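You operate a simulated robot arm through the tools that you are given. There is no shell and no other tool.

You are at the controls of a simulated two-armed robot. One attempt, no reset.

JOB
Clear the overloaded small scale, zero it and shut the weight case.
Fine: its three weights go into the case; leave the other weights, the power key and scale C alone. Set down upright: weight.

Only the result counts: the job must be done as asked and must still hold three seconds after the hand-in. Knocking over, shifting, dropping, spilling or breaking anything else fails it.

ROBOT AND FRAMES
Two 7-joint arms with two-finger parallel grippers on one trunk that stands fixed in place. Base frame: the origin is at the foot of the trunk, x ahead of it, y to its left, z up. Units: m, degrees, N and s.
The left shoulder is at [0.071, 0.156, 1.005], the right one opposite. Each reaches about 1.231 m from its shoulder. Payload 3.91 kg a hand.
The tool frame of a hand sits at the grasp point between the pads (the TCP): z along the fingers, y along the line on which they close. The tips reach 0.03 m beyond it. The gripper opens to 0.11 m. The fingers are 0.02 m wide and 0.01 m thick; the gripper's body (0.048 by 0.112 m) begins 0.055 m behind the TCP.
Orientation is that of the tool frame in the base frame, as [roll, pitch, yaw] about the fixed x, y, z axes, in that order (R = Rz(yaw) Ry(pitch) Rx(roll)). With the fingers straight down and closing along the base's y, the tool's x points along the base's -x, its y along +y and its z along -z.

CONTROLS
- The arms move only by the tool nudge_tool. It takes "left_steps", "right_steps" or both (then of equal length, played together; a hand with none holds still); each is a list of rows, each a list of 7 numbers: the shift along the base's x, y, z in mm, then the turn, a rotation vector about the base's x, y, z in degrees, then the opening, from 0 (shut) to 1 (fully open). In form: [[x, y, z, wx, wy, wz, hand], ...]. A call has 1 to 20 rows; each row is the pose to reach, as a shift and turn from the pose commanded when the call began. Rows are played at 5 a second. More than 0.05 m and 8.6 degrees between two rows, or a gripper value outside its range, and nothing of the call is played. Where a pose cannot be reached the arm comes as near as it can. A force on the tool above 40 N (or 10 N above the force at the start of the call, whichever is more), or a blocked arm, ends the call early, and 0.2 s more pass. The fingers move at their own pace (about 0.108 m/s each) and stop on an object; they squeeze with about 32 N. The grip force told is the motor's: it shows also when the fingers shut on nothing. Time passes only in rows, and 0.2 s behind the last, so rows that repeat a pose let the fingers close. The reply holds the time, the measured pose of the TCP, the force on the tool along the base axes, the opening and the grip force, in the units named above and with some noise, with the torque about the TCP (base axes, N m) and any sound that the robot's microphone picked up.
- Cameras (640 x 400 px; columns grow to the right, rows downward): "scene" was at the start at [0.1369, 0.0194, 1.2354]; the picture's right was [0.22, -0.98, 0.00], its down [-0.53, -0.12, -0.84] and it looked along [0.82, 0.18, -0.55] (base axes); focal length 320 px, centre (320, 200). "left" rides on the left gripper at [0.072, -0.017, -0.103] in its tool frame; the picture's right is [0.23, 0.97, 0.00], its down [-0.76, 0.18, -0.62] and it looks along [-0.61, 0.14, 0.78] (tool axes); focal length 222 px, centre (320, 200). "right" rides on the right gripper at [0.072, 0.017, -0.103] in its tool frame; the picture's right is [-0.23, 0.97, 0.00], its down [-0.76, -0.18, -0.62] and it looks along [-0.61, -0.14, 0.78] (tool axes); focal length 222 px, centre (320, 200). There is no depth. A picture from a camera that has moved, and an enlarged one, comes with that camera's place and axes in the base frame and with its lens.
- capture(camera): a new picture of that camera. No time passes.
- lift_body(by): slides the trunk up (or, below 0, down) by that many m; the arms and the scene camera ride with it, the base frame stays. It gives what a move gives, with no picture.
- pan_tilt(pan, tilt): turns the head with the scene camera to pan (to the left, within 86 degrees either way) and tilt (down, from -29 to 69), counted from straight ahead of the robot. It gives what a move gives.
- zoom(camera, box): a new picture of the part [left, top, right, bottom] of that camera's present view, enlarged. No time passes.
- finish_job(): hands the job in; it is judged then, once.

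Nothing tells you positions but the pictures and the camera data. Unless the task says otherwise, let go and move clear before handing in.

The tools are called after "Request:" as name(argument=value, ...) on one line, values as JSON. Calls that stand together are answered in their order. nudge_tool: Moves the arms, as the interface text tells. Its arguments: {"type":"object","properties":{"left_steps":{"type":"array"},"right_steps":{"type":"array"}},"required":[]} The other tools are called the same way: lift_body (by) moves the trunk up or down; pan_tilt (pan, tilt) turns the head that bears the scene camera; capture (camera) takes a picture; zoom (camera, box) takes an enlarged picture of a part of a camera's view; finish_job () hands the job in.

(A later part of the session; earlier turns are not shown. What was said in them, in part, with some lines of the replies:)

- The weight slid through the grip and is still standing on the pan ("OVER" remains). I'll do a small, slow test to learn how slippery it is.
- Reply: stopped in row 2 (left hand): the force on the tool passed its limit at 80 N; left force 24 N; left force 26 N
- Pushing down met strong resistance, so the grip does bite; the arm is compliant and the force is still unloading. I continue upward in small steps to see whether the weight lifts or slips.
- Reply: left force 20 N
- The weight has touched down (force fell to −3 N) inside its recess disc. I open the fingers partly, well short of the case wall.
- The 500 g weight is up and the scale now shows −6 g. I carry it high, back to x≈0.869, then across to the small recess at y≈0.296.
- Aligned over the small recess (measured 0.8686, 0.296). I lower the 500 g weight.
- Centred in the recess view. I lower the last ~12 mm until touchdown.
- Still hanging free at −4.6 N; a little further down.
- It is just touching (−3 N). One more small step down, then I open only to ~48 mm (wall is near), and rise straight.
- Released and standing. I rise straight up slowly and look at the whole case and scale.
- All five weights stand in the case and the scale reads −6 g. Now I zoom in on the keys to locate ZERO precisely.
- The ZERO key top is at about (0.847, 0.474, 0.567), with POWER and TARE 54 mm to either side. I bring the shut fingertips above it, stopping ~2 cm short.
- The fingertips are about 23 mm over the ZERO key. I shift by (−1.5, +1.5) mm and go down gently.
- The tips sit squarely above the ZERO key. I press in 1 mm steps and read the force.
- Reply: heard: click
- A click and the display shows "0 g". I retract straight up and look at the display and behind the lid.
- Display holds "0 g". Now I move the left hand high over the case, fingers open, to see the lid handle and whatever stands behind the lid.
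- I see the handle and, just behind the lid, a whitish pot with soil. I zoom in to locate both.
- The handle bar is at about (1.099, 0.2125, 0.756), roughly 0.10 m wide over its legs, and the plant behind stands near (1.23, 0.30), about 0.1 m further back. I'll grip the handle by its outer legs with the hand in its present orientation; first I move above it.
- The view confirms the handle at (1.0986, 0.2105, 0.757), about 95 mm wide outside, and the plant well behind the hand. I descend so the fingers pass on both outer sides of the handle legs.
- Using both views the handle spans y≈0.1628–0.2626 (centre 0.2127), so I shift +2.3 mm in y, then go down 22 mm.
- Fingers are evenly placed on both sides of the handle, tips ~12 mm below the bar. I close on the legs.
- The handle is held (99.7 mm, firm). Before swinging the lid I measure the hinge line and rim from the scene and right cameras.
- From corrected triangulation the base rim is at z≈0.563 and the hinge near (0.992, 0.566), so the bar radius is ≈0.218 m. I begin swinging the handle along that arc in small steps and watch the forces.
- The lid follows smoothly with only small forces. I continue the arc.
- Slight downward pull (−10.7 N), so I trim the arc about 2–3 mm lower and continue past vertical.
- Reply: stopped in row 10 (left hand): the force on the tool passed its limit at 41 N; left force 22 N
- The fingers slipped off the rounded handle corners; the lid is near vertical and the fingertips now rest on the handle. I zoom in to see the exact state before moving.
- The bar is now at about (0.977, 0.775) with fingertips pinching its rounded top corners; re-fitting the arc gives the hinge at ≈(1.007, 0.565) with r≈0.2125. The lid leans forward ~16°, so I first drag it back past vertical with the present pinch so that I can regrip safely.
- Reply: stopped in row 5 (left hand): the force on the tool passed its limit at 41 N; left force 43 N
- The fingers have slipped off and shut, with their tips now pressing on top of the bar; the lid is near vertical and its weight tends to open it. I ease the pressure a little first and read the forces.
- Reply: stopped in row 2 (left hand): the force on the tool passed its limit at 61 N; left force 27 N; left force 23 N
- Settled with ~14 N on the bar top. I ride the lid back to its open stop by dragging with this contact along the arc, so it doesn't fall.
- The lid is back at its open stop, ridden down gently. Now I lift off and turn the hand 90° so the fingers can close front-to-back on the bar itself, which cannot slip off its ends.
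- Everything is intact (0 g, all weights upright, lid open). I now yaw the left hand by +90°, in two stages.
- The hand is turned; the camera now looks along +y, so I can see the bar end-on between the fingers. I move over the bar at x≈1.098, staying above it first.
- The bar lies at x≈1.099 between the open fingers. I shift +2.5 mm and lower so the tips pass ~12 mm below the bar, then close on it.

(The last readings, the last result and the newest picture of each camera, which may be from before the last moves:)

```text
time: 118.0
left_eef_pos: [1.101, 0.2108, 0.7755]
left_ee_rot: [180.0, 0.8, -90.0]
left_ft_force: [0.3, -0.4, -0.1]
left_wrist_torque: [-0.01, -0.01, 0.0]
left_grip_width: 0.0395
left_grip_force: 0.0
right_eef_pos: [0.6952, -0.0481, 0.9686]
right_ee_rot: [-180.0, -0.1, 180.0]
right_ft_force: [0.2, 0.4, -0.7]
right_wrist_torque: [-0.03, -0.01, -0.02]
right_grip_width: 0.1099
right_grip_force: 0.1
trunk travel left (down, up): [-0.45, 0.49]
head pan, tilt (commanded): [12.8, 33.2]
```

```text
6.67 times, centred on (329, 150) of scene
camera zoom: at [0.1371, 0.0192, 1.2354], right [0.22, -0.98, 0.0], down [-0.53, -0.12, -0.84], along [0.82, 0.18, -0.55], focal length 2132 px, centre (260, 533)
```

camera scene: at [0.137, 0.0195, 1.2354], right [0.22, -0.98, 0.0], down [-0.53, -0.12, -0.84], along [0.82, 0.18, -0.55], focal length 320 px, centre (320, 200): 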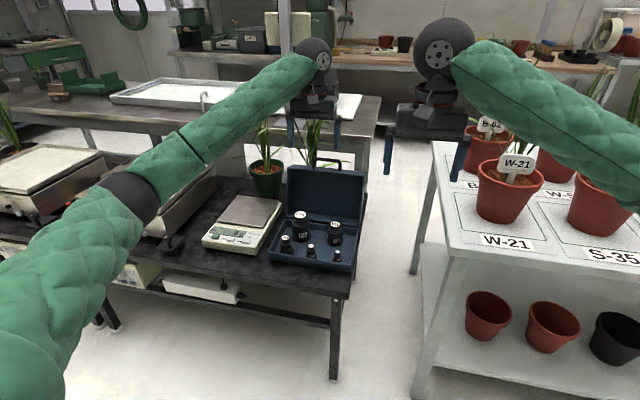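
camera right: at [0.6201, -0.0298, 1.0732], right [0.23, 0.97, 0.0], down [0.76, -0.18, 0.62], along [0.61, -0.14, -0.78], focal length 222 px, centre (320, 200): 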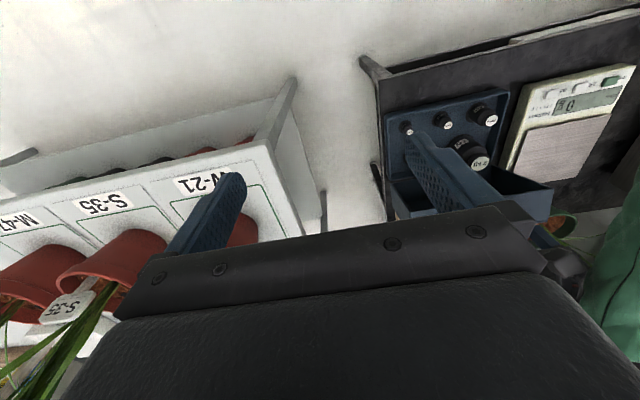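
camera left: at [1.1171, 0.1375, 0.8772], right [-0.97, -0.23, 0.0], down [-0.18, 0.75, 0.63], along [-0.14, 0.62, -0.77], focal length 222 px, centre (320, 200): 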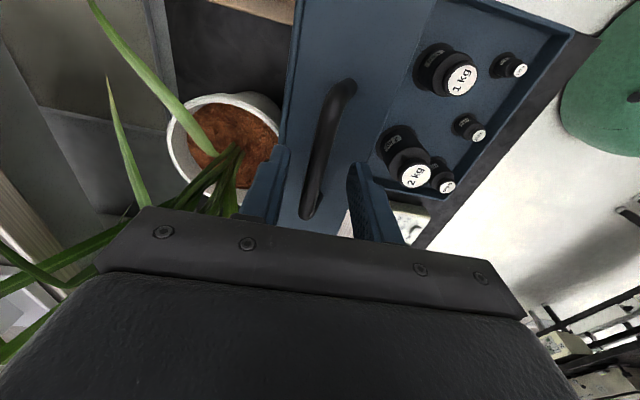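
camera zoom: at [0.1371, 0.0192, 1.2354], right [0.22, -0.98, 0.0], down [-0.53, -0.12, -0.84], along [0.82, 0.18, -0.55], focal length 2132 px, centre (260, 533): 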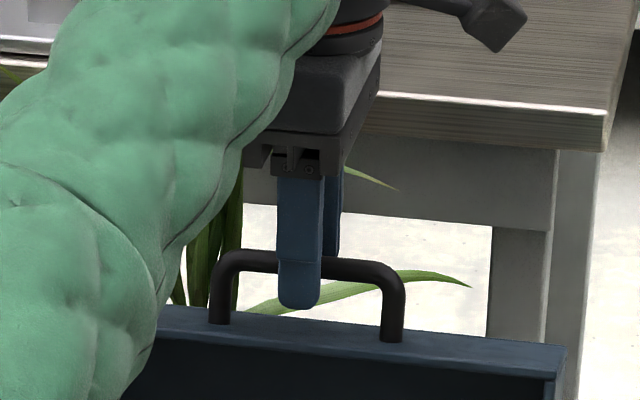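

The fingers straddle the bar, one in front and one behind. I close on it.

Request:
nudge_tool(left_steps=[[0, 0, 0, 0, 0, 0, 0.2], [0, 0, 0, 0, 0, 0, 0.12], [0, 0, 0, 0, 0, 0, 0], [0, 0, 0, 0, 0, 0, 0]])

Request:
zoom(camera="left", box=[200, 60, 440, 240])

```text
time: 119.0
left_eef_pos: [1.1003, 0.2103, 0.7754]
left_ee_rot: [-180.0, 0.8, -89.8]
left_ft_force: [1.4, 0.9, 2.4]
left_wrist_torque: [0.03, -0.03, -0.29]
left_grip_width: 0.0115
left_grip_force: 44.6
right_eef_pos: [0.6944, -0.0477, 0.969]
right_ee_rot: [180.0, -0.1, 179.9]
right_ft_force: [-0.3, 0.3, 0.0]
right_wrist_torque: [0.05, 0.0, -0.01]
right_grip_width: 0.1101
right_grip_force: 0.0
trunk travel left (down, up): [-0.45, 0.49]
head pan, tilt (commanded): [12.8, 33.2]
```

```text
2.22 times, centred on (320, 150) of left
camera zoom: at [1.1171, 0.1373, 0.8775], right [-0.97, -0.23, 0.0], down [-0.18, 0.75, 0.63], along [-0.14, 0.62, -0.77], focal length 494 px, centre (320, 311)
```

zoom: 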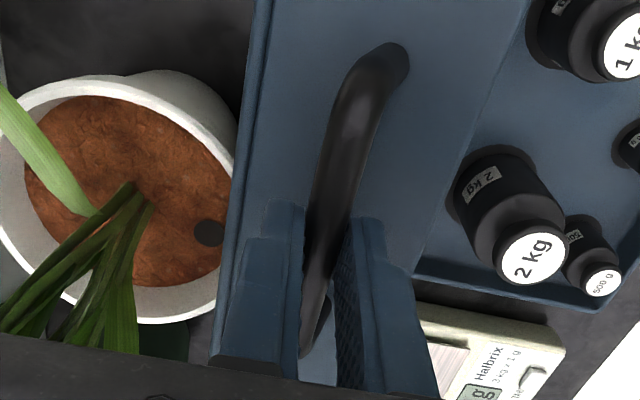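

The bar is firmly held (11.5 mm). I swing the lid along the refitted arc (hinge ≈(1.007, 0.565), r≈0.213), watching forces at each stage.

Request:
nudge_tool(left_steps=[[-2, 0, 0.9, 0, 0, 0, 0], [-5, 0, 2.2, 0, 0, 0, 0], [-9.5, 0, 4.3, 0, 0, 0, 0], [-14.7, 0, 6.4, 0, 0, 0, 0], [-19.9, 0, 8.4, 0, 0, 0, 0], [-25.2, 0, 10.2, 0, 0, 0, 0], [-30.4, 0, 12, 0, 0, 0, 0]])

Request:
zoom(camera="scene", box=[275, 110, 373, 190])

```text
time: 120.6
left_eef_pos: [1.0697, 0.2102, 0.7871]
left_ee_rot: [179.9, 0.8, -90.0]
left_ft_force: [-0.4, -12.8, -2.0]
left_wrist_torque: [-0.35, -0.03, -0.17]
left_grip_width: 0.0117
left_grip_force: 44.0
right_eef_pos: [0.6943, -0.0483, 0.9694]
right_ee_rot: [179.9, 0.0, 179.8]
right_ft_force: [-0.1, 0.1, -0.3]
right_wrist_torque: [0.02, -0.02, 0.03]
right_grip_width: 0.11
right_grip_force: 0.0
trunk travel left (down, up): [-0.45, 0.49]
head pan, tilt (commanded): [12.8, 33.2]
```

```text
5.00 times, centred on (324, 150) of scene
camera zoom: at [0.1374, 0.0183, 1.2354], right [0.22, -0.98, 0.0], down [-0.53, -0.12, -0.84], along [0.82, 0.18, -0.55], focal length 1599 px, centre (300, 450)
```

zoom: 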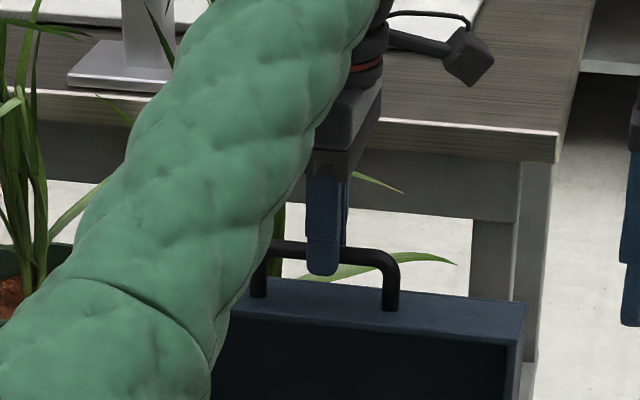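

Request:
nudge_tool(left_steps=[[-5.4, -1, 1.6, 0, 0, 0, 0], [-10.8, -2, 3, 0, 0, 0, 0], [-16.2, -2, 4.3, 0, 0, 0, 0], [-21.7, -2, 5.4, 0, 0, 0, 0], [-27.2, -2, 6.4, 0, 0, 0, 0], [-32.7, -2, 7.2, 0, 0, 0, 0], [-38.2, -2, 7.9, 0, 0, 0, 0], [-43.8, -2, 8.5, 0, 0, 0, 0]])

Request:
zoom(camera="left", box=[200, 60, 440, 240])

```text
time: 122.4
left_eef_pos: [1.0258, 0.2118, 0.7968]
left_ee_rot: [179.9, 0.8, -89.8]
left_ft_force: [0.5, 2.3, 0.2]
left_wrist_torque: [0.09, -0.09, -0.15]
left_grip_width: 0.0115
left_grip_force: 45.0
right_eef_pos: [0.6943, -0.0465, 0.9702]
right_ee_rot: [-179.9, 0.2, 179.9]
right_ft_force: [0.9, -0.7, 0.4]
right_wrist_torque: [0.01, -0.01, -0.01]
right_grip_width: 0.1099
right_grip_force: 0.1
trunk travel left (down, up): [-0.45, 0.49]
head pan, tilt (commanded): [12.8, 33.2]
```

```text
2.22 times, centred on (320, 150) of left
camera zoom: at [1.0427, 0.1375, 0.8987], right [-0.97, -0.23, 0.0], down [-0.18, 0.75, 0.63], along [-0.14, 0.62, -0.77], focal length 494 px, centre (320, 311)
```

zoom: 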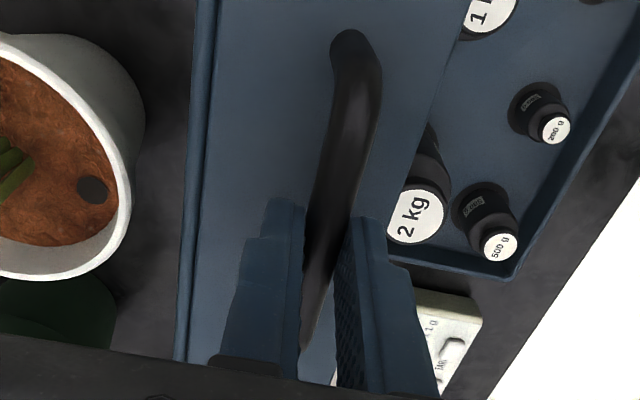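

Forces are near zero, so the arc fits well. I carry on through vertical.

Request:
nudge_tool(left_steps=[[-5.6, 0, 0.4, 0, 0, 0, 0], [-11.2, 0, 0.7, 0, 0, 0, 0], [-16.8, 0, 0.8, 0, 0, 0, 0], [-22.3, 0, 0.8, 0, 0, 0, 0], [-27.9, 0, 0.6, 0, 0, 0, 0], [-33.5, 0, 0.3, 0, 0, 0, 0], [-39.1, 0, -0.2, 0, 0, 0, 0], [-44.6, 0, -0.8, 0, 0, 0, 0], [-50.1, 0, -1.5, 0, 0, 0, 0], [-55.6, 0, -2.4, 0, 0, 0, 0]])

Request:
zoom(camera="left", box=[200, 60, 440, 240])

Request:
zoom(camera="scene", box=[240, 100, 380, 270])

```text
time: 124.6
left_eef_pos: [0.9706, 0.2099, 0.7934]
left_ee_rot: [179.9, 0.7, -89.8]
left_ft_force: [0.4, 7.1, 1.1]
left_wrist_torque: [-0.23, -0.09, 0.06]
left_grip_width: 0.0115
left_grip_force: 44.4
right_eef_pos: [0.6934, -0.0479, 0.9699]
right_ee_rot: [-180.0, 0.1, 180.0]
right_ft_force: [0.4, -0.3, 0.2]
right_wrist_torque: [-0.01, 0.05, 0.0]
right_grip_width: 0.1102
right_grip_force: 0.1
trunk travel left (down, up): [-0.45, 0.49]
head pan, tilt (commanded): [12.8, 33.2]
```

```text
2.22 times, centred on (320, 150) of left
camera zoom: at [0.9873, 0.1374, 0.896], right [-0.97, -0.23, 0.0], down [-0.18, 0.75, 0.63], along [-0.14, 0.62, -0.77], focal length 494 px, centre (320, 311)
```

zoom: 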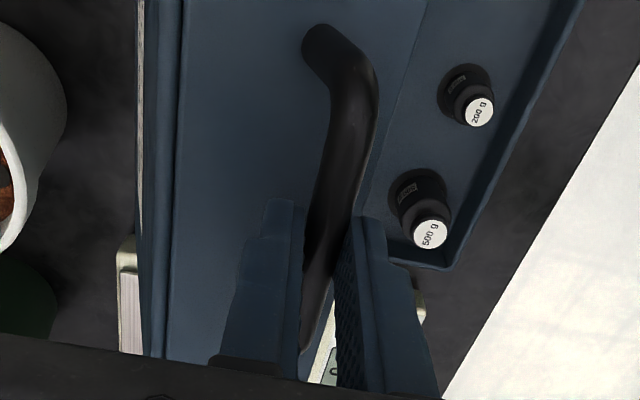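

```text
2.35 times, centred on (310, 185) of scene
camera zoom: at [0.137, 0.0196, 1.2354], right [0.22, -0.98, 0.0], down [-0.53, -0.12, -0.84], along [0.82, 0.18, -0.55], focal length 752 px, centre (344, 235)
```

zoom: 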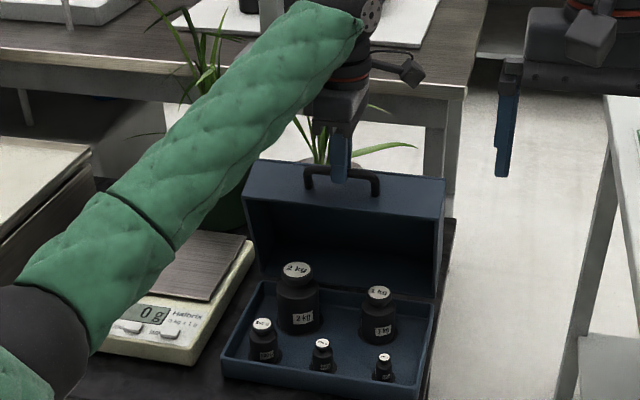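

Smooth. I continue down the front half of the arc.

Request:
nudge_tool(left_steps=[[-5.5, 0.5, -1.1, 0, 0, 0, 0], [-11, 1, -2.3, 0, 0, 0, 0], [-16.4, 1, -3.7, 0, 0, 0, 0], [-21.8, 1, -5.1, 0, 0, 0, 0], [-27.2, 1, -6.7, 0, 0, 0, 0], [-32.5, 1, -8.4, 0, 0, 0, 0], [-37.7, 1, -10.3, 0, 0, 0, 0], [-42.9, 1, -12.3, 0, 0, 0, 0], [-48, 1, -14.5, 0, 0, 0, 0], [-53.1, 1, -16.8, 0, 0, 0, 0]])

Request:
zoom(camera="left", box=[200, 60, 440, 240])

Request:
zoom(camera="scene", box=[240, 100, 380, 270])

```text
time: 126.8
left_eef_pos: [0.9181, 0.2104, 0.7778]
left_ee_rot: [179.9, 0.8, -89.9]
left_ft_force: [0.2, 0.8, 0.4]
left_wrist_torque: [-0.29, -0.04, 0.26]
left_grip_width: 0.0114
left_grip_force: 45.4
right_eef_pos: [0.6953, -0.0475, 0.9697]
right_ee_rot: [180.0, 0.0, 179.9]
right_ft_force: [0.0, 0.6, 0.2]
right_wrist_torque: [-0.03, -0.02, 0.01]
right_grip_width: 0.1099
right_grip_force: 0.1
trunk travel left (down, up): [-0.45, 0.49]
head pan, tilt (commanded): [12.8, 33.2]
```

```text
2.22 times, centred on (320, 150) of left
camera zoom: at [0.9348, 0.1373, 0.8797], right [-0.97, -0.23, 0.0], down [-0.18, 0.75, 0.63], along [-0.14, 0.62, -0.77], focal length 494 px, centre (320, 311)
```

zoom: 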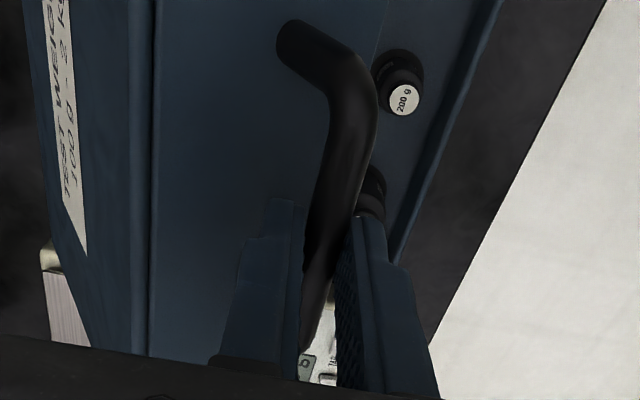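

```text
2.35 times, centred on (310, 185) of scene
camera zoom: at [0.137, 0.0193, 1.2354], right [0.22, -0.98, 0.0], down [-0.53, -0.12, -0.84], along [0.82, 0.18, -0.55], focal length 752 px, centre (344, 235)
```

zoom: 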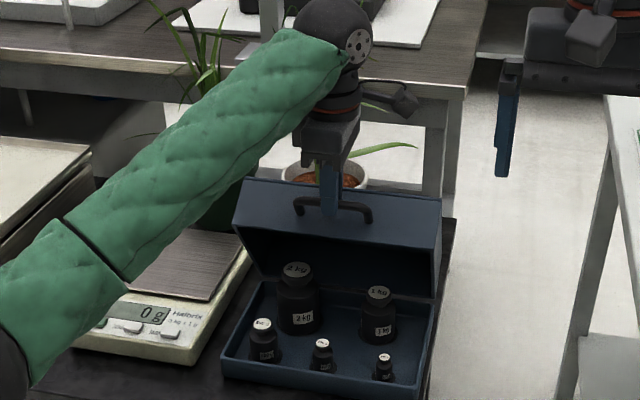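

Request:
nudge_tool(left_steps=[[-5.1, 0, -2.4, 0, 0, 0, 0], [-10, 0, -5, 0, 0, 0, 0], [-14.9, 0, -7.7, 0, 0, 0, 0], [-19.7, 0, -10.5, 0, 0, 0, 0], [-24.5, 0, -13.4, 0, 0, 0, 0], [-29.2, 0, -16.5, 0, 0, 0, 0], [-33.8, 0, -19.7, 0, 0, 0, 0], [-38.3, 0, -23, 0, 0, 0, 0], [-42.7, 0, -26.4, 0, 0, 0, 0], [-47, 0, -29.9, 0, 0, 0, 0]])

Request:
zoom(camera="left", box=[200, 60, 440, 240])

Request:
zoom(camera="scene", box=[220, 100, 380, 280])

```text
time: 129.0
left_eef_pos: [0.8694, 0.2117, 0.7489]
left_ee_rot: [179.8, 0.8, -89.9]
left_ft_force: [-0.5, -4.1, -0.2]
left_wrist_torque: [-0.53, -0.03, 0.41]
left_grip_width: 0.0114
left_grip_force: 45.1
right_eef_pos: [0.6943, -0.0481, 0.9695]
right_ee_rot: [-179.9, 0.1, 180.0]
right_ft_force: [-0.1, 0.3, 0.7]
right_wrist_torque: [-0.02, 0.0, 0.01]
right_grip_width: 0.11
right_grip_force: 0.1
trunk travel left (down, up): [-0.45, 0.49]
head pan, tilt (commanded): [12.8, 33.2]
```

```text
2.22 times, centred on (320, 150) of left
camera zoom: at [0.8864, 0.1374, 0.8495], right [-0.97, -0.23, 0.0], down [-0.18, 0.75, 0.63], along [-0.14, 0.62, -0.77], focal length 494 px, centre (320, 311)
```

zoom: 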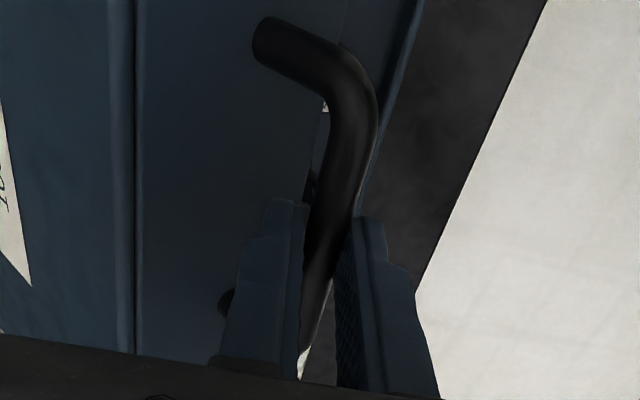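

```text
2.22 times, centred on (300, 190) of scene
camera zoom: at [0.1371, 0.019, 1.2354], right [0.22, -0.98, 0.0], down [-0.53, -0.12, -0.84], along [0.82, 0.18, -0.55], focal length 710 px, centre (364, 222)
```

zoom: 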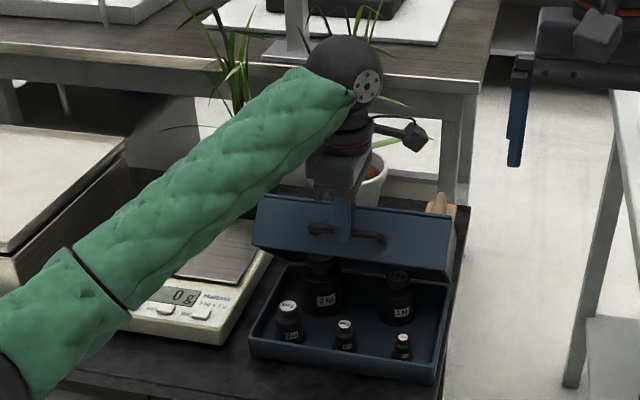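

Request:
nudge_tool(left_steps=[[-4.2, 0, -3.6, 0, 0, 0, 0], [-8.4, 0, -7.4, 0, 0, 0, 0], [-12.4, 0, -11.2, 0, 0, 0, 0], [-16.3, 0, -15.2, 0, 0, 0, 0], [-20.2, 0, -19.3, 0, 0, 0, 0], [-23.9, 0, -23.5, 0, 0, 0, 0], [-27.5, 0, -27.8, 0, 0, 0, 0], [-31, 0, -32.1, 0, 0, 0, 0], [-34.3, 0, -36.6, 0, 0, 0, 0], [-37.6, 0, -41.1, 0, 0, 0, 0]])

Request:
zoom(camera="left", box=[200, 60, 440, 240])

Request:
zoom(camera="scene", box=[220, 130, 380, 290])

```text
time: 131.2
left_eef_pos: [0.8325, 0.2114, 0.7068]
left_ee_rot: [180.0, 0.8, -89.8]
left_ft_force: [-4.0, -13.0, 2.5]
left_wrist_torque: [-0.64, 0.06, 0.53]
left_grip_width: 0.0114
left_grip_force: 45.0
right_eef_pos: [0.6947, -0.0481, 0.9702]
right_ee_rot: [-180.0, 0.1, 180.0]
right_ft_force: [0.3, 0.4, 0.1]
right_wrist_torque: [0.01, -0.02, -0.05]
right_grip_width: 0.11
right_grip_force: 0.1
trunk travel left (down, up): [-0.45, 0.49]
head pan, tilt (commanded): [12.8, 33.2]
```

```text
2.22 times, centred on (320, 150) of left
camera zoom: at [0.849, 0.1374, 0.8089], right [-0.97, -0.23, 0.0], down [-0.18, 0.75, 0.63], along [-0.14, 0.62, -0.77], focal length 494 px, centre (320, 311)
```

zoom: 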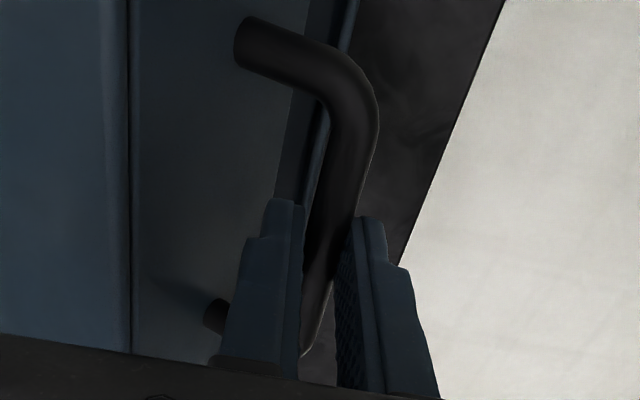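

```text
2.50 times, centred on (300, 210) of scene
camera zoom: at [0.1367, 0.0184, 1.2355], right [0.22, -0.98, 0.0], down [-0.53, -0.12, -0.84], along [0.82, 0.18, -0.55], focal length 799 px, centre (370, 175)
```

zoom: 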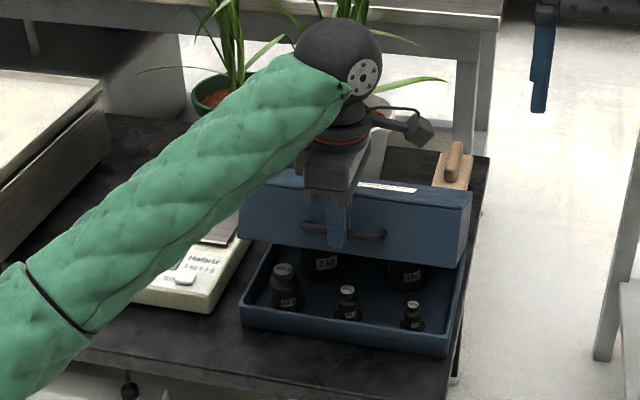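

Request:
nudge_tool(left_steps=[[-3.2, -1, -4.6, 0, 0, 0, 0], [-6.2, -1.5, -9.3, 0, 0, 0, 0], [-9.1, -2, -14, 0, 0, 0, 0], [-11.9, -2, -18.9, 0, 0, 0, 0], [-14.5, -2, -23.8, 0, 0, 0, 0], [-17, -2, -28.8, 0, 0, 0, 0], [-19.4, -2, -33.9, 0, 0, 0, 0], [-21.6, -2, -39, 0, 0, 0, 0]])

Request:
zoom(camera="left", box=[200, 60, 440, 240])

Request:
zoom(camera="scene", box=[220, 130, 380, 290])

```text
time: 133.0
left_eef_pos: [0.8098, 0.2097, 0.6692]
left_ee_rot: [-179.9, 0.7, -89.9]
left_ft_force: [-20.2, 14.3, 8.2]
left_wrist_torque: [0.21, 0.44, 0.49]
left_grip_width: 0.0113
left_grip_force: 45.0
right_eef_pos: [0.693, -0.0475, 0.9702]
right_ee_rot: [-180.0, 0.0, 179.8]
right_ft_force: [-0.1, -0.2, -0.4]
right_wrist_torque: [0.01, -0.03, 0.01]
right_grip_width: 0.1099
right_grip_force: 0.0
trunk travel left (down, up): [-0.45, 0.49]
head pan, tilt (commanded): [12.8, 33.2]
```

```text
2.22 times, centred on (320, 150) of left
camera zoom: at [0.8271, 0.1375, 0.7706], right [-0.97, -0.23, 0.0], down [-0.18, 0.75, 0.63], along [-0.14, 0.62, -0.77], focal length 494 px, centre (320, 311)
```

zoom: 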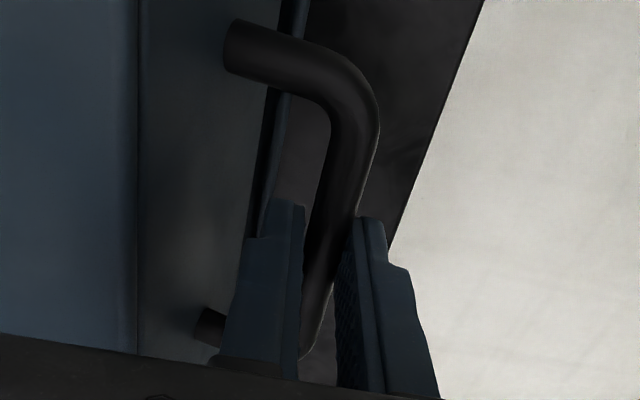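

```text
2.50 times, centred on (300, 210) of scene
camera zoom: at [0.1353, 0.0199, 1.2357], right [0.22, -0.98, 0.0], down [-0.53, -0.12, -0.84], along [0.82, 0.18, -0.55], focal length 799 px, centre (370, 175)
```

zoom: 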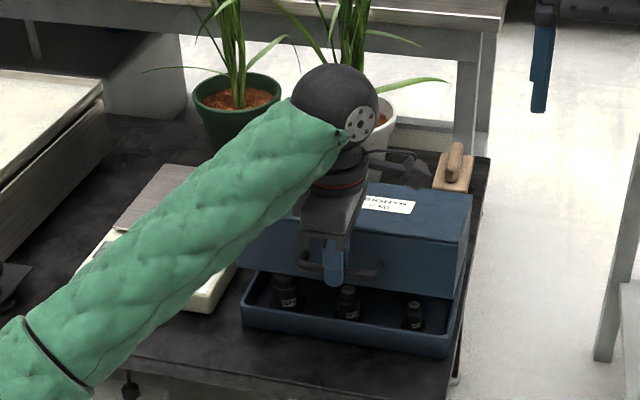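

A −20 N push in x shows the real arc runs a few mm further out here; I correct by −4 mm in x (+2 mm in y) and continue slowly.

Request:
nudge_tool(left_steps=[[-4, 1.5, 0, 0, 0, 0, 0], [-6.2, 2, -5.2, 0, 0, 0, 0], [-8.3, 2, -10.4, 0, 0, 0, 0], [-10.2, 2, -15.6, 0, 0, 0, 0], [-12, 2, -20.9, 0, 0, 0, 0]])

Request:
zoom(camera="left", box=[200, 60, 440, 240])

Request:
zoom(camera="scene", box=[250, 170, 380, 280])

```text
time: 134.0
left_eef_pos: [0.8025, 0.212, 0.65]
left_ee_rot: [-180.0, 0.5, -89.8]
left_ft_force: [38.0, -21.3, -14.2]
left_wrist_torque: [-0.55, -0.72, 0.55]
left_grip_width: 0.0117
left_grip_force: 44.7
right_eef_pos: [0.6963, -0.0454, 0.9675]
right_ee_rot: [-180.0, -0.1, 180.0]
right_ft_force: [0.6, 0.7, -0.2]
right_wrist_torque: [-0.01, 0.01, 0.03]
right_grip_width: 0.1103
right_grip_force: 0.3
trunk travel left (down, up): [-0.45, 0.49]
head pan, tilt (commanded): [12.8, 33.2]
stopped in row 5 (left hand): the force on the tool passed its limit at 42 N (the readings are from after the stop); the commanded pose is now the measured one
```

```text
2.22 times, centred on (320, 150) of left
camera zoom: at [0.8191, 0.138, 0.7523], right [-0.97, -0.23, 0.0], down [-0.18, 0.76, 0.63], along [-0.14, 0.61, -0.78], focal length 494 px, centre (320, 311)
```

zoom: 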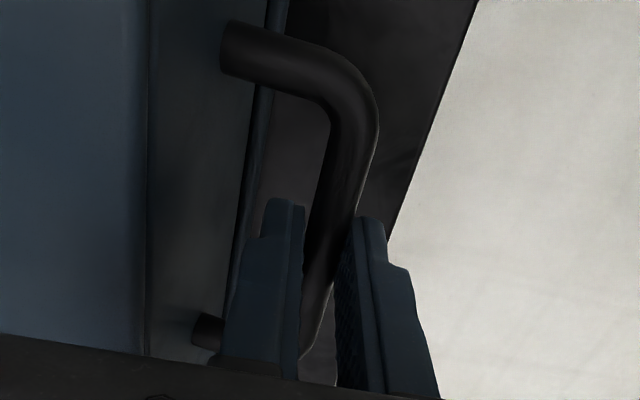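

```text
3.64 times, centred on (315, 225) of scene
camera zoom: at [0.1402, 0.0181, 1.235], right [0.22, -0.98, 0.0], down [-0.54, -0.12, -0.84], along [0.82, 0.18, -0.55], focal length 1163 px, centre (338, 109)
```

zoom: 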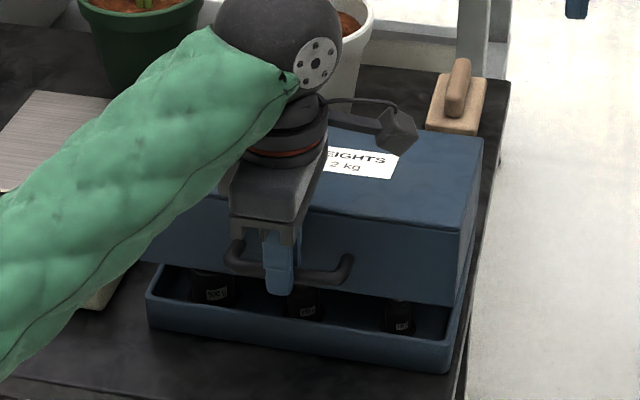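

Now it is slightly too far out (+38 N). The refit gives hinge (1.0064, 0.5644), r=0.2142; I relax by +1.5 mm in x and read again.

Request:
nudge_tool(left_steps=[[1, 0, 0, 0, 0, 0, 0], [1.5, 0, 0, 0, 0, 0, 0]])

```text
time: 134.6
left_eef_pos: [0.8024, 0.2116, 0.6509]
left_ee_rot: [179.9, 0.6, -89.9]
left_ft_force: [36.7, -31.8, -13.7]
left_wrist_torque: [-1.46, -0.81, 0.48]
left_grip_width: 0.0116
left_grip_force: 45.0
right_eef_pos: [0.6966, -0.0465, 0.9678]
right_ee_rot: [179.9, -0.1, -179.9]
right_ft_force: [-0.2, -0.3, 0.2]
right_wrist_torque: [0.03, 0.03, 0.01]
right_grip_width: 0.1099
right_grip_force: 0.1
trunk travel left (down, up): [-0.45, 0.49]
head pan, tilt (commanded): [12.8, 33.2]
```

Request:
nudge_tool(left_steps=[[1, -1, 0, 0, 0, 0, 0], [2, -2, 0, 0, 0, 0, 0], [2, -2, 0, 0, 0, 0, 0]])

```text
time: 135.4
left_eef_pos: [0.8021, 0.212, 0.6526]
left_ee_rot: [179.9, 0.9, -89.8]
left_ft_force: [8.9, -18.7, -3.5]
left_wrist_torque: [0.12, -0.05, 0.47]
left_grip_width: 0.0113
left_grip_force: 45.3
right_eef_pos: [0.6951, -0.0451, 0.9686]
right_ee_rot: [180.0, 0.1, -180.0]
right_ft_force: [0.9, -0.1, 0.3]
right_wrist_torque: [-0.02, -0.01, -0.02]
right_grip_width: 0.11
right_grip_force: 0.0
trunk travel left (down, up): [-0.45, 0.49]
head pan, tilt (commanded): [12.8, 33.2]
```

Request:
nudge_tool(left_steps=[[0, -1, 0, 0, 0, 0, 0], [-0.6, -2, -3.5, 0, 0, 0, 0], [-1.8, -2, -7.1, 0, 0, 0, 0], [-2.6, -2, -9.8, 0, 0, 0, 0]])

Request:
zoom(camera="scene", box=[250, 170, 380, 280])

```text
time: 136.4
left_eef_pos: [0.7996, 0.2113, 0.6436]
left_ee_rot: [-179.9, 0.8, -89.6]
left_ft_force: [-24.8, 27.9, 6.7]
left_wrist_torque: [0.52, 0.55, 0.44]
left_grip_width: 0.0115
left_grip_force: 45.4
right_eef_pos: [0.6915, -0.0444, 0.9706]
right_ee_rot: [-179.9, 0.2, -180.0]
right_ft_force: [-0.2, 0.2, 0.3]
right_wrist_torque: [0.03, -0.04, -0.01]
right_grip_width: 0.1099
right_grip_force: 0.1
trunk travel left (down, up): [-0.45, 0.49]
head pan, tilt (commanded): [12.8, 33.2]
```

```text
3.64 times, centred on (315, 225) of scene
camera zoom: at [0.1351, 0.021, 1.2357], right [0.22, -0.97, 0.0], down [-0.53, -0.12, -0.84], along [0.82, 0.19, -0.55], focal length 1163 px, centre (338, 109)
```

zoom: 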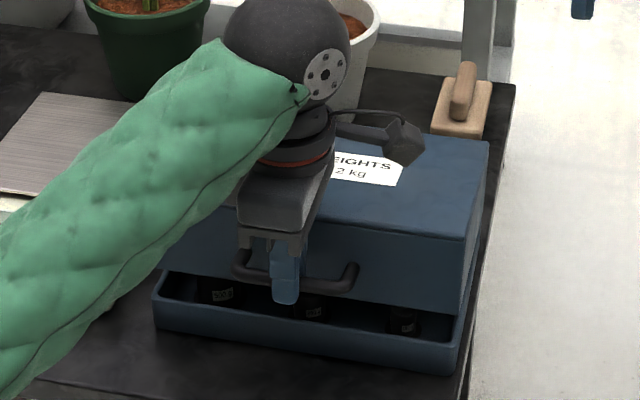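

The forces are oscillating with the trunk's sway; I hold still for a moment to let it settle.

Request:
nudge_tool(left_steps=[[0, 0, 0, 0, 0, 0, 0], [0, 0, 0, 0, 0, 0, 0], [0, 0, 0, 0, 0, 0, 0], [0, 0, 0, 0, 0, 0, 0]])

```text
time: 136.9
left_eef_pos: [0.8011, 0.2112, 0.6434]
left_ee_rot: [179.9, 1.0, -89.7]
left_ft_force: [-28.7, 25.1, 8.8]
left_wrist_torque: [0.24, 0.5, 0.34]
left_grip_width: 0.0114
left_grip_force: 44.9
right_eef_pos: [0.6926, -0.0468, 0.9698]
right_ee_rot: [179.9, 0.1, 179.9]
right_ft_force: [0.0, 1.0, -0.1]
right_wrist_torque: [0.05, 0.03, 0.01]
right_grip_width: 0.11
right_grip_force: 0.0
trunk travel left (down, up): [-0.45, 0.49]
head pan, tilt (commanded): [12.8, 33.2]
stopped in row 2 (left hand): the force on the tool passed its limit at 49 N (the readings are from after the stop); the commanded pose is now the measured one
```

The firm grip fights the rigid lid in x and y. I loosen the fingers slightly to a loose cage (≈18 mm around the 11.5 mm bar) so the lid can find its own arc while still being held back.

Request:
nudge_tool(left_steps=[[0, 0, 0, 0, 0, 0, 0.12], [0, 0, 0, 0, 0, 0, 0.14], [0, 0, 0, 0, 0, 0, 0.16]])

Request:
zoom(camera="left", box=[200, 60, 440, 240])

Request:
zoom(camera="scene", box=[250, 170, 380, 280])

```text
time: 137.7
left_eef_pos: [0.8003, 0.2085, 0.6419]
left_ee_rot: [-180.0, 0.9, -89.7]
left_ft_force: [-6.4, 6.8, 1.2]
left_wrist_torque: [0.37, 0.27, -0.03]
left_grip_width: 0.0195
left_grip_force: 2.5
right_eef_pos: [0.6947, -0.047, 0.9703]
right_ee_rot: [180.0, 0.1, 179.9]
right_ft_force: [-0.7, -0.2, 0.1]
right_wrist_torque: [0.01, 0.05, 0.01]
right_grip_width: 0.11
right_grip_force: 0.1
trunk travel left (down, up): [-0.45, 0.49]
head pan, tilt (commanded): [12.8, 33.2]
```

```text
2.22 times, centred on (320, 150) of left
camera zoom: at [0.8189, 0.1357, 0.7445], right [-0.97, -0.23, 0.0], down [-0.18, 0.75, 0.63], along [-0.14, 0.62, -0.77], focal length 494 px, centre (320, 311)
```

zoom: 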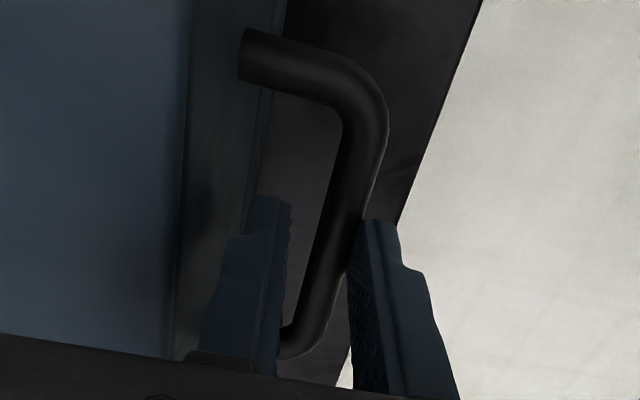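

```text
3.64 times, centred on (315, 225) of scene
camera zoom: at [0.1368, 0.0195, 1.2355], right [0.22, -0.98, 0.0], down [-0.53, -0.12, -0.84], along [0.82, 0.18, -0.55], focal length 1163 px, centre (338, 109)
```

zoom: 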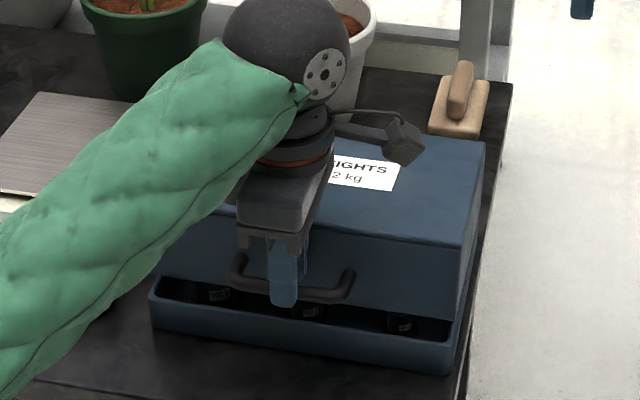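

The lid now rests on the front finger, almost closed, with the bar near the fingertips. I lower the hand ~18 mm to keep it caged, then ease the finger forward (−x) in 1 mm steps so the lid settles down.

Request:
nudge_tool(left_steps=[[0, 0, -4, 0, 0, 0, 0.16], [0, 0, -8, 0, 0, 0, 0.16], [0, 0, -12, 0, 0, 0, 0.16], [0, 0, -16, 0, 0, 0, 0.16]])

Request:
nudge_tool(left_steps=[[-0.7, 0, -1, 0, 0, 0, 0.16], [-1.4, 0, -2, 0, 0, 0, 0.16], [-2.1, 0, -3, 0, 0, 0, 0.16], [-2.8, 0, -4, 0, 0, 0, 0.16], [-3.5, 0, -5, 0, 0, 0, 0.16]])

Request:
zoom(camera="left", box=[200, 60, 440, 240])

Request:
zoom(camera="scene", box=[250, 170, 380, 280])

```text
time: 138.7
left_eef_pos: [0.8013, 0.2092, 0.6269]
left_ee_rot: [180.0, 0.8, -89.7]
left_ft_force: [-14.7, 1.8, 2.1]
left_wrist_torque: [0.17, 0.4, 0.13]
left_grip_width: 0.0249
left_grip_force: 7.1
right_eef_pos: [0.6927, -0.0461, 0.9695]
right_ee_rot: [180.0, 0.0, 179.9]
right_ft_force: [0.0, 0.0, 0.4]
right_wrist_torque: [0.01, -0.01, 0.02]
right_grip_width: 0.1099
right_grip_force: 0.1
trunk travel left (down, up): [-0.45, 0.49]
head pan, tilt (commanded): [12.8, 33.2]
```

```text
time: 139.9
left_eef_pos: [0.7975, 0.208, 0.6213]
left_ee_rot: [-180.0, 0.8, -89.9]
left_ft_force: [-8.1, 3.4, 0.4]
left_wrist_torque: [0.11, 0.16, 0.07]
left_grip_width: 0.0214
left_grip_force: 3.9
right_eef_pos: [0.6927, -0.0474, 0.9695]
right_ee_rot: [179.9, 0.0, 179.9]
right_ft_force: [0.2, 0.0, -0.6]
right_wrist_torque: [-0.03, 0.03, 0.0]
right_grip_width: 0.1099
right_grip_force: 0.1
trunk travel left (down, up): [-0.45, 0.49]
head pan, tilt (commanded): [12.8, 33.2]
```

```text
2.22 times, centred on (320, 150) of left
camera zoom: at [0.8151, 0.1348, 0.7232], right [-0.97, -0.23, 0.0], down [-0.18, 0.75, 0.63], along [-0.14, 0.62, -0.77], focal length 494 px, centre (320, 311)
```

zoom: 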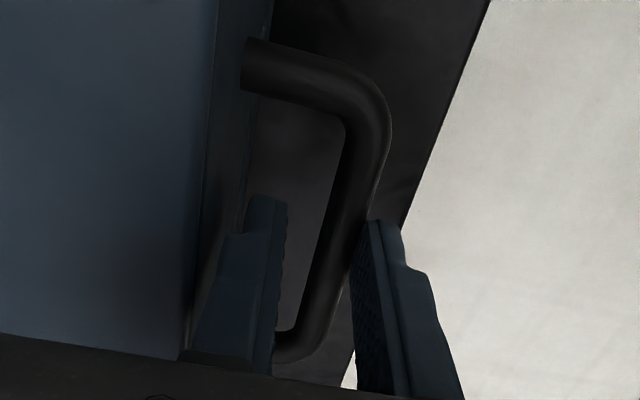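

```text
3.64 times, centred on (315, 225) of scene
camera zoom: at [0.1367, 0.0194, 1.2355], right [0.22, -0.98, 0.0], down [-0.53, -0.12, -0.84], along [0.82, 0.18, -0.55], focal length 1163 px, centre (338, 109)
```

zoom: 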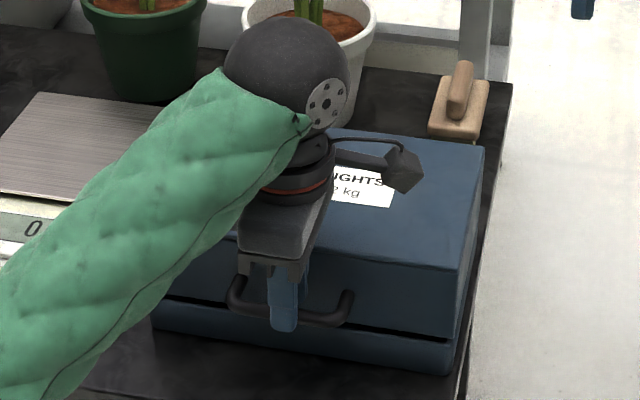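

Nearly shut, only a narrow gap remains. I ease further −x in small steps.

Request:
nudge_tool(left_steps=[[-0.7, 0, -0.5, 0, 0, 0, 0.16], [-1.4, 0, -1, 0, 0, 0, 0.16], [-2.1, 0, -1.5, 0, 0, 0, 0.16], [-2.8, 0, -2, 0, 0, 0, 0.16], [-3.5, 0, -2, 0, 0, 0, 0.16], [-4.2, 0, -2, 0, 0, 0, 0.17], [-5, 0, -2, 0, 0, 0, 0.17]])

Request:
zoom(camera="left", box=[200, 60, 440, 240])

Request:
zoom(camera="scene", box=[250, 170, 380, 280])

```text
time: 141.5
left_eef_pos: [0.7933, 0.2089, 0.62]
left_ee_rot: [-180.0, 0.9, -89.7]
left_ft_force: [-1.0, 0.5, -0.3]
left_wrist_torque: [0.0, 0.03, -0.01]
left_grip_width: 0.0185
left_grip_force: 0.0
right_eef_pos: [0.6957, -0.0468, 0.969]
right_ee_rot: [180.0, 0.0, 179.9]
right_ft_force: [0.8, -0.3, -0.3]
right_wrist_torque: [0.02, 0.0, -0.01]
right_grip_width: 0.1101
right_grip_force: 0.0
trunk travel left (down, up): [-0.45, 0.49]
head pan, tilt (commanded): [12.8, 33.2]
```

```text
2.22 times, centred on (320, 150) of left
camera zoom: at [0.8101, 0.1352, 0.7211], right [-0.97, -0.23, 0.0], down [-0.18, 0.75, 0.63], along [-0.14, 0.62, -0.77], focal length 494 px, centre (320, 311)
```

zoom: 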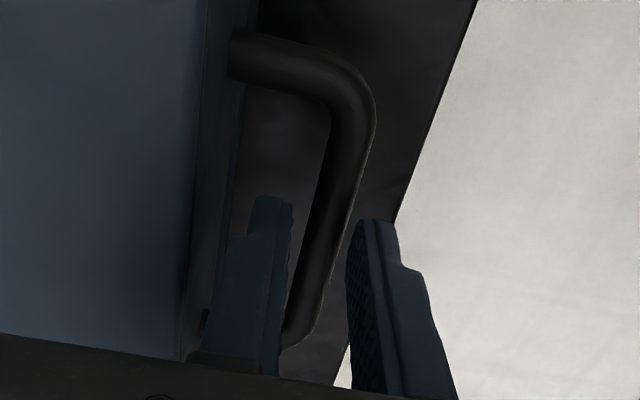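

```text
3.64 times, centred on (315, 225) of scene
camera zoom: at [0.137, 0.0192, 1.2354], right [0.22, -0.98, 0.0], down [-0.53, -0.12, -0.84], along [0.82, 0.18, -0.55], focal length 1163 px, centre (338, 109)
```

zoom: 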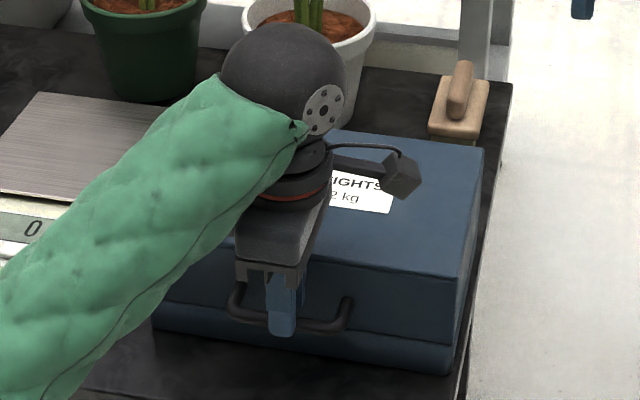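

The lid is down and no force acts on the fingers. I centre the hand on the bar (+1.5 mm) and lift straight out.

Request:
nudge_tool(left_steps=[[1.5, 0, 0, 0, 0, 0, 0.18], [1.5, 0, 4, 0, 0, 0, 0.18], [1.5, 0, 10, 0, 0, 0, 0.18], [1.5, 0, 20, 0, 0, 0, 0.18], [1.5, 0, 35, 0, 0, 0, 0.18], [1.5, 0, 60, 0, 0, 0, 0.18], [1.5, 0, 100, 0, 0, 0, 0.18], [1.5, 0, 140, 0, 0, 0, 0.18]])

Request:
zoom(camera="scene", box=[200, 150, 380, 280])

Request:
capture(camera="left")

```text
time: 143.3
left_eef_pos: [0.7924, 0.2077, 0.7604]
left_ee_rot: [179.9, 0.9, -89.7]
left_ft_force: [0.2, 0.3, -0.4]
left_wrist_torque: [0.01, -0.04, 0.0]
left_grip_width: 0.0199
left_grip_force: 0.1
right_eef_pos: [0.6931, -0.048, 0.9697]
right_ee_rot: [179.9, 0.1, 179.8]
right_ft_force: [0.3, 0.0, 0.3]
right_wrist_torque: [-0.03, 0.02, -0.02]
right_grip_width: 0.1099
right_grip_force: 0.1
trunk travel left (down, up): [-0.45, 0.49]
head pan, tilt (commanded): [12.8, 33.2]
```

```text
3.08 times, centred on (290, 215) of scene
camera zoom: at [0.1364, 0.019, 1.2354], right [0.22, -0.98, 0.0], down [-0.53, -0.12, -0.84], along [0.82, 0.18, -0.55], focal length 984 px, centre (412, 154)
```

zoom: 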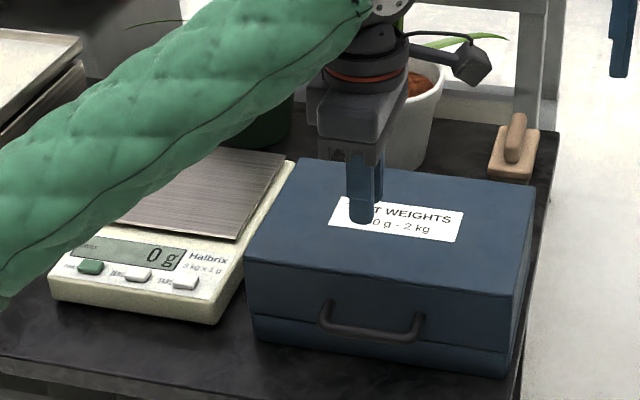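

```text
taken
camera left: at [0.8103, 0.1338, 0.8627], right [-0.97, -0.23, 0.0], down [-0.18, 0.75, 0.63], along [-0.14, 0.62, -0.77], focal length 222 px, centre (320, 200)
```

left: 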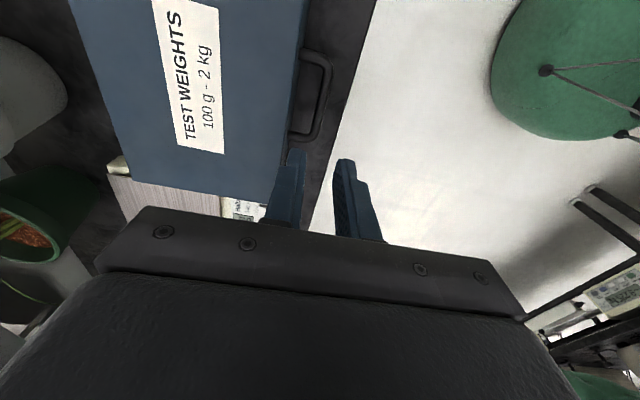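

The case is shut ("TEST WEIGHTS 100 g – 2 kg") and the scale shows 0 g. I zoom on the seam and the scale to verify.

Request:
zoom(camera="scene", box=[266, 225, 356, 275])

Request:
zoom(camera="scene", box=[200, 205, 290, 260])

Request:
zoom(camera="right", box=[360, 40, 640, 240])

```text
7.11 times, centred on (311, 250) of scene
camera zoom: at [0.1364, 0.019, 1.2354], right [0.22, -0.98, 0.0], down [-0.53, -0.12, -0.84], along [0.82, 0.18, -0.55], focal length 2274 px, centre (384, -156)
```

zoom: 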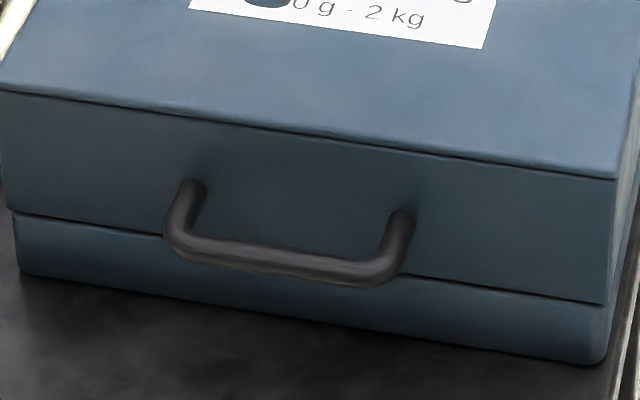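

```text
7.11 times, centred on (245, 232) of scene
camera zoom: at [0.1364, 0.019, 1.2354], right [0.22, -0.98, 0.0], down [-0.53, -0.12, -0.84], along [0.82, 0.18, -0.55], focal length 2274 px, centre (853, -31)
```

zoom: 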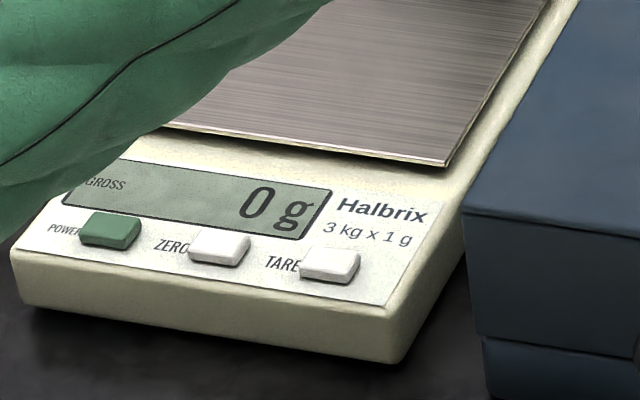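

```text
2.00 times, centred on (500, 140) of right
camera zoom: at [0.6202, -0.0303, 1.0731], right [0.23, 0.97, 0.0], down [0.76, -0.18, 0.62], along [0.61, -0.14, -0.78], focal length 444 px, centre (-40, 320)
```

zoom: 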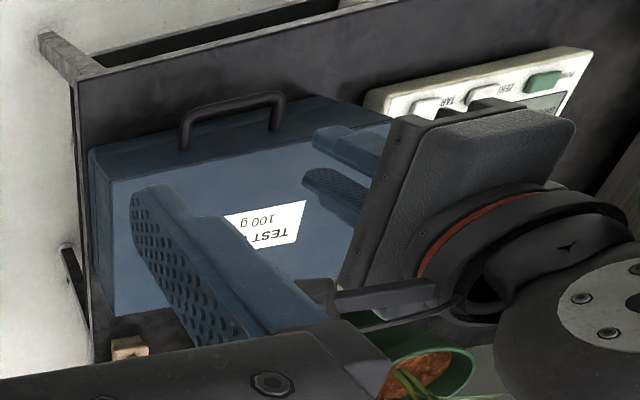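

The seam looks uniform. I compare with the early picture (same crop) to check that the case base hasn't shifted.

Request:
zoom(camera="scene", box=[264, 215, 368, 280])

Request:
zoom(camera="scene", box=[190, 150, 380, 280])

```text
6.15 times, centred on (316, 248) of scene
camera zoom: at [0.1364, 0.019, 1.2354], right [0.22, -0.98, 0.0], down [-0.53, -0.12, -0.84], along [0.82, 0.18, -0.55], focal length 1968 px, centre (345, -92)
```

zoom: 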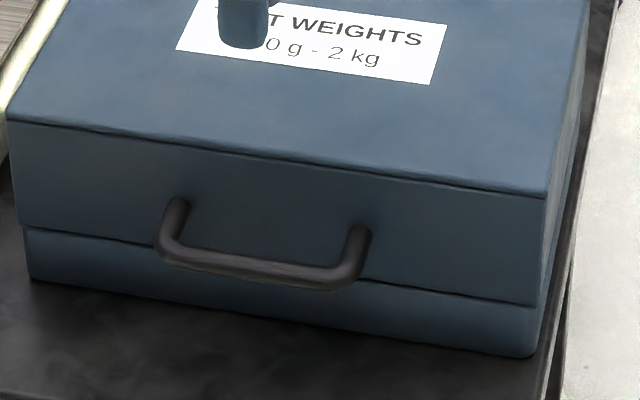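

```text
3.08 times, centred on (285, 215) of scene
camera zoom: at [0.1364, 0.019, 1.2354], right [0.22, -0.98, 0.0], down [-0.53, -0.12, -0.84], along [0.82, 0.18, -0.55], focal length 984 px, centre (428, 154)
```

zoom: 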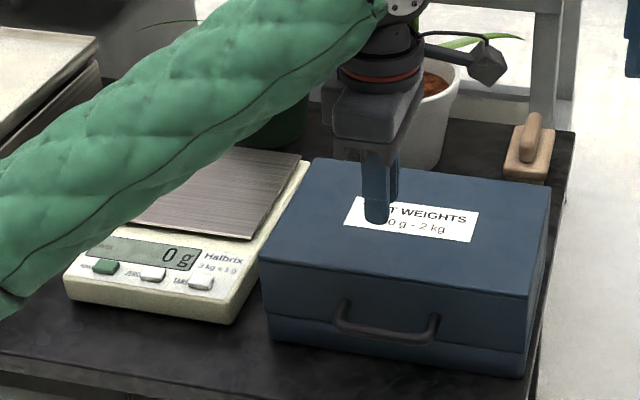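

The base sits where it was (within a mm or two) and the lid is flush. I now move the left hand well clear.

Request:
nudge_tool(left_steps=[[0, 0, 40, 0, 0, 0, 0.18], [0, 0, 80, 0, 0, 0, 0.18], [0, 0, 120, 0, 0, 0, 0.18], [-20, 20, 155, 0, 0, 0, 0.18], [-40, 60, 165, 0, 0, 0, 0.18], [-60, 100, 170, 0, 0, 0, 0.18], [-75, 140, 170, 0, 0, 0, 0.18], [-85, 180, 170, 0, 0, 0, 0.18], [-90, 220, 170, 0, 0, 0, 0.18], [-90, 220, 170, 0, 0, 0, 0.18]])

Request:
capture(camera="scene")

Request:
zoom(camera="scene", box=[190, 120, 380, 280])

Request:
zoom(camera="right", box=[360, 40, 640, 240])

```text
time: 145.5
left_eef_pos: [0.7072, 0.4277, 0.9312]
left_ee_rot: [180.0, 0.7, -89.8]
left_ft_force: [0.9, -0.6, 0.3]
left_wrist_torque: [-0.02, 0.02, 0.02]
left_grip_width: 0.0198
left_grip_force: 0.0
right_eef_pos: [0.6946, -0.0466, 0.9699]
right_ee_rot: [180.0, 0.2, 179.9]
right_ft_force: [0.6, 1.2, -0.4]
right_wrist_torque: [-0.03, 0.01, 0.03]
right_grip_width: 0.1099
right_grip_force: 0.0
trunk travel left (down, up): [-0.45, 0.49]
head pan, tilt (commanded): [12.8, 33.2]
```

```text
taken
camera scene: at [0.1371, 0.0191, 1.2354], right [0.22, -0.98, 0.0], down [-0.53, -0.12, -0.84], along [0.82, 0.18, -0.55], focal length 320 px, centre (320, 200)
```

scene: 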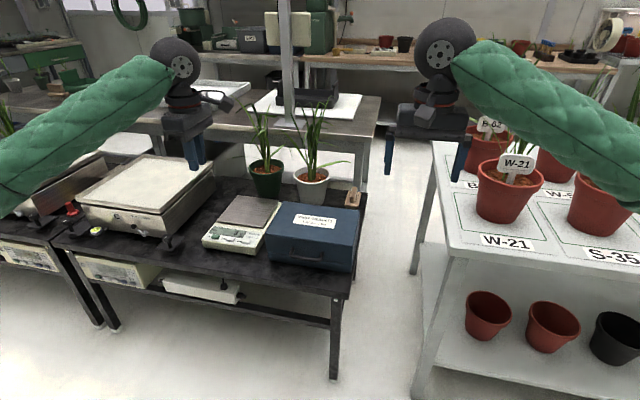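

```text
2.50 times, centred on (285, 200) of scene
camera zoom: at [0.1371, 0.0191, 1.2354], right [0.22, -0.98, 0.0], down [-0.53, -0.12, -0.84], along [0.82, 0.18, -0.55], focal length 799 px, centre (408, 200)
```

zoom: 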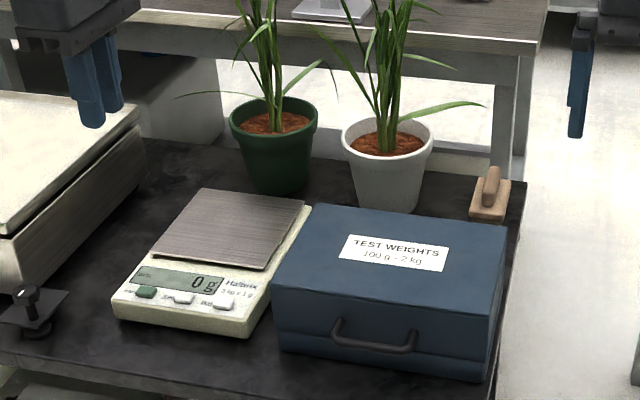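

```text
2.00 times, centred on (500, 140) of right
camera zoom: at [0.6208, -0.0302, 1.0728], right [0.23, 0.97, 0.0], down [0.76, -0.18, 0.62], along [0.61, -0.14, -0.78], focal length 444 px, centre (-40, 320)
```

zoom: 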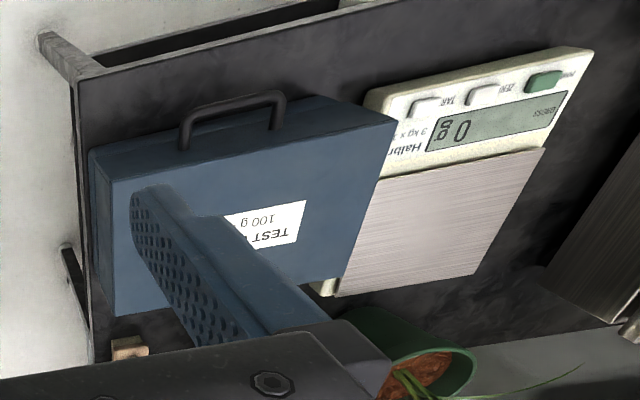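

The scale is clear and zeroed at 0 g. The three weights stand in their recesses under the closed lid, and the pots, block, scale C and power key look untouched. Both hands are clear, so I hand the job in.

Request:
finish_job()

```text
The job is handed in.
```

I've handed the job in: the small scale is clear and reads 0 g, and the weight case is shut with all five weights inside.

- **Weights:** The 2 kg, 1 kg and 500 g weights from the scale each stood upright in their own recess before I closed the lid. I left the 200 g and 100 g weights already in the case alone.
- **Zeroing:** With the pan empty the scale read −6 g. I pressed ZERO once and heard a click. The display went to 0 g and still showed it just before hand-in. I did not touch the power key or scale C.
- **Lid:** My first grip slipped off the handle's rounded corners. I eased the lid back open, gripped the bar itself and lowered it until the seam looked flush. In the last few degrees I was pushing sideways on the handle by up to about 50 N. The base still looked in place within a couple of millimetres afterwards.

I did not look inside the case after closing it, so the weights standing upright now is inferred from how they stood before.
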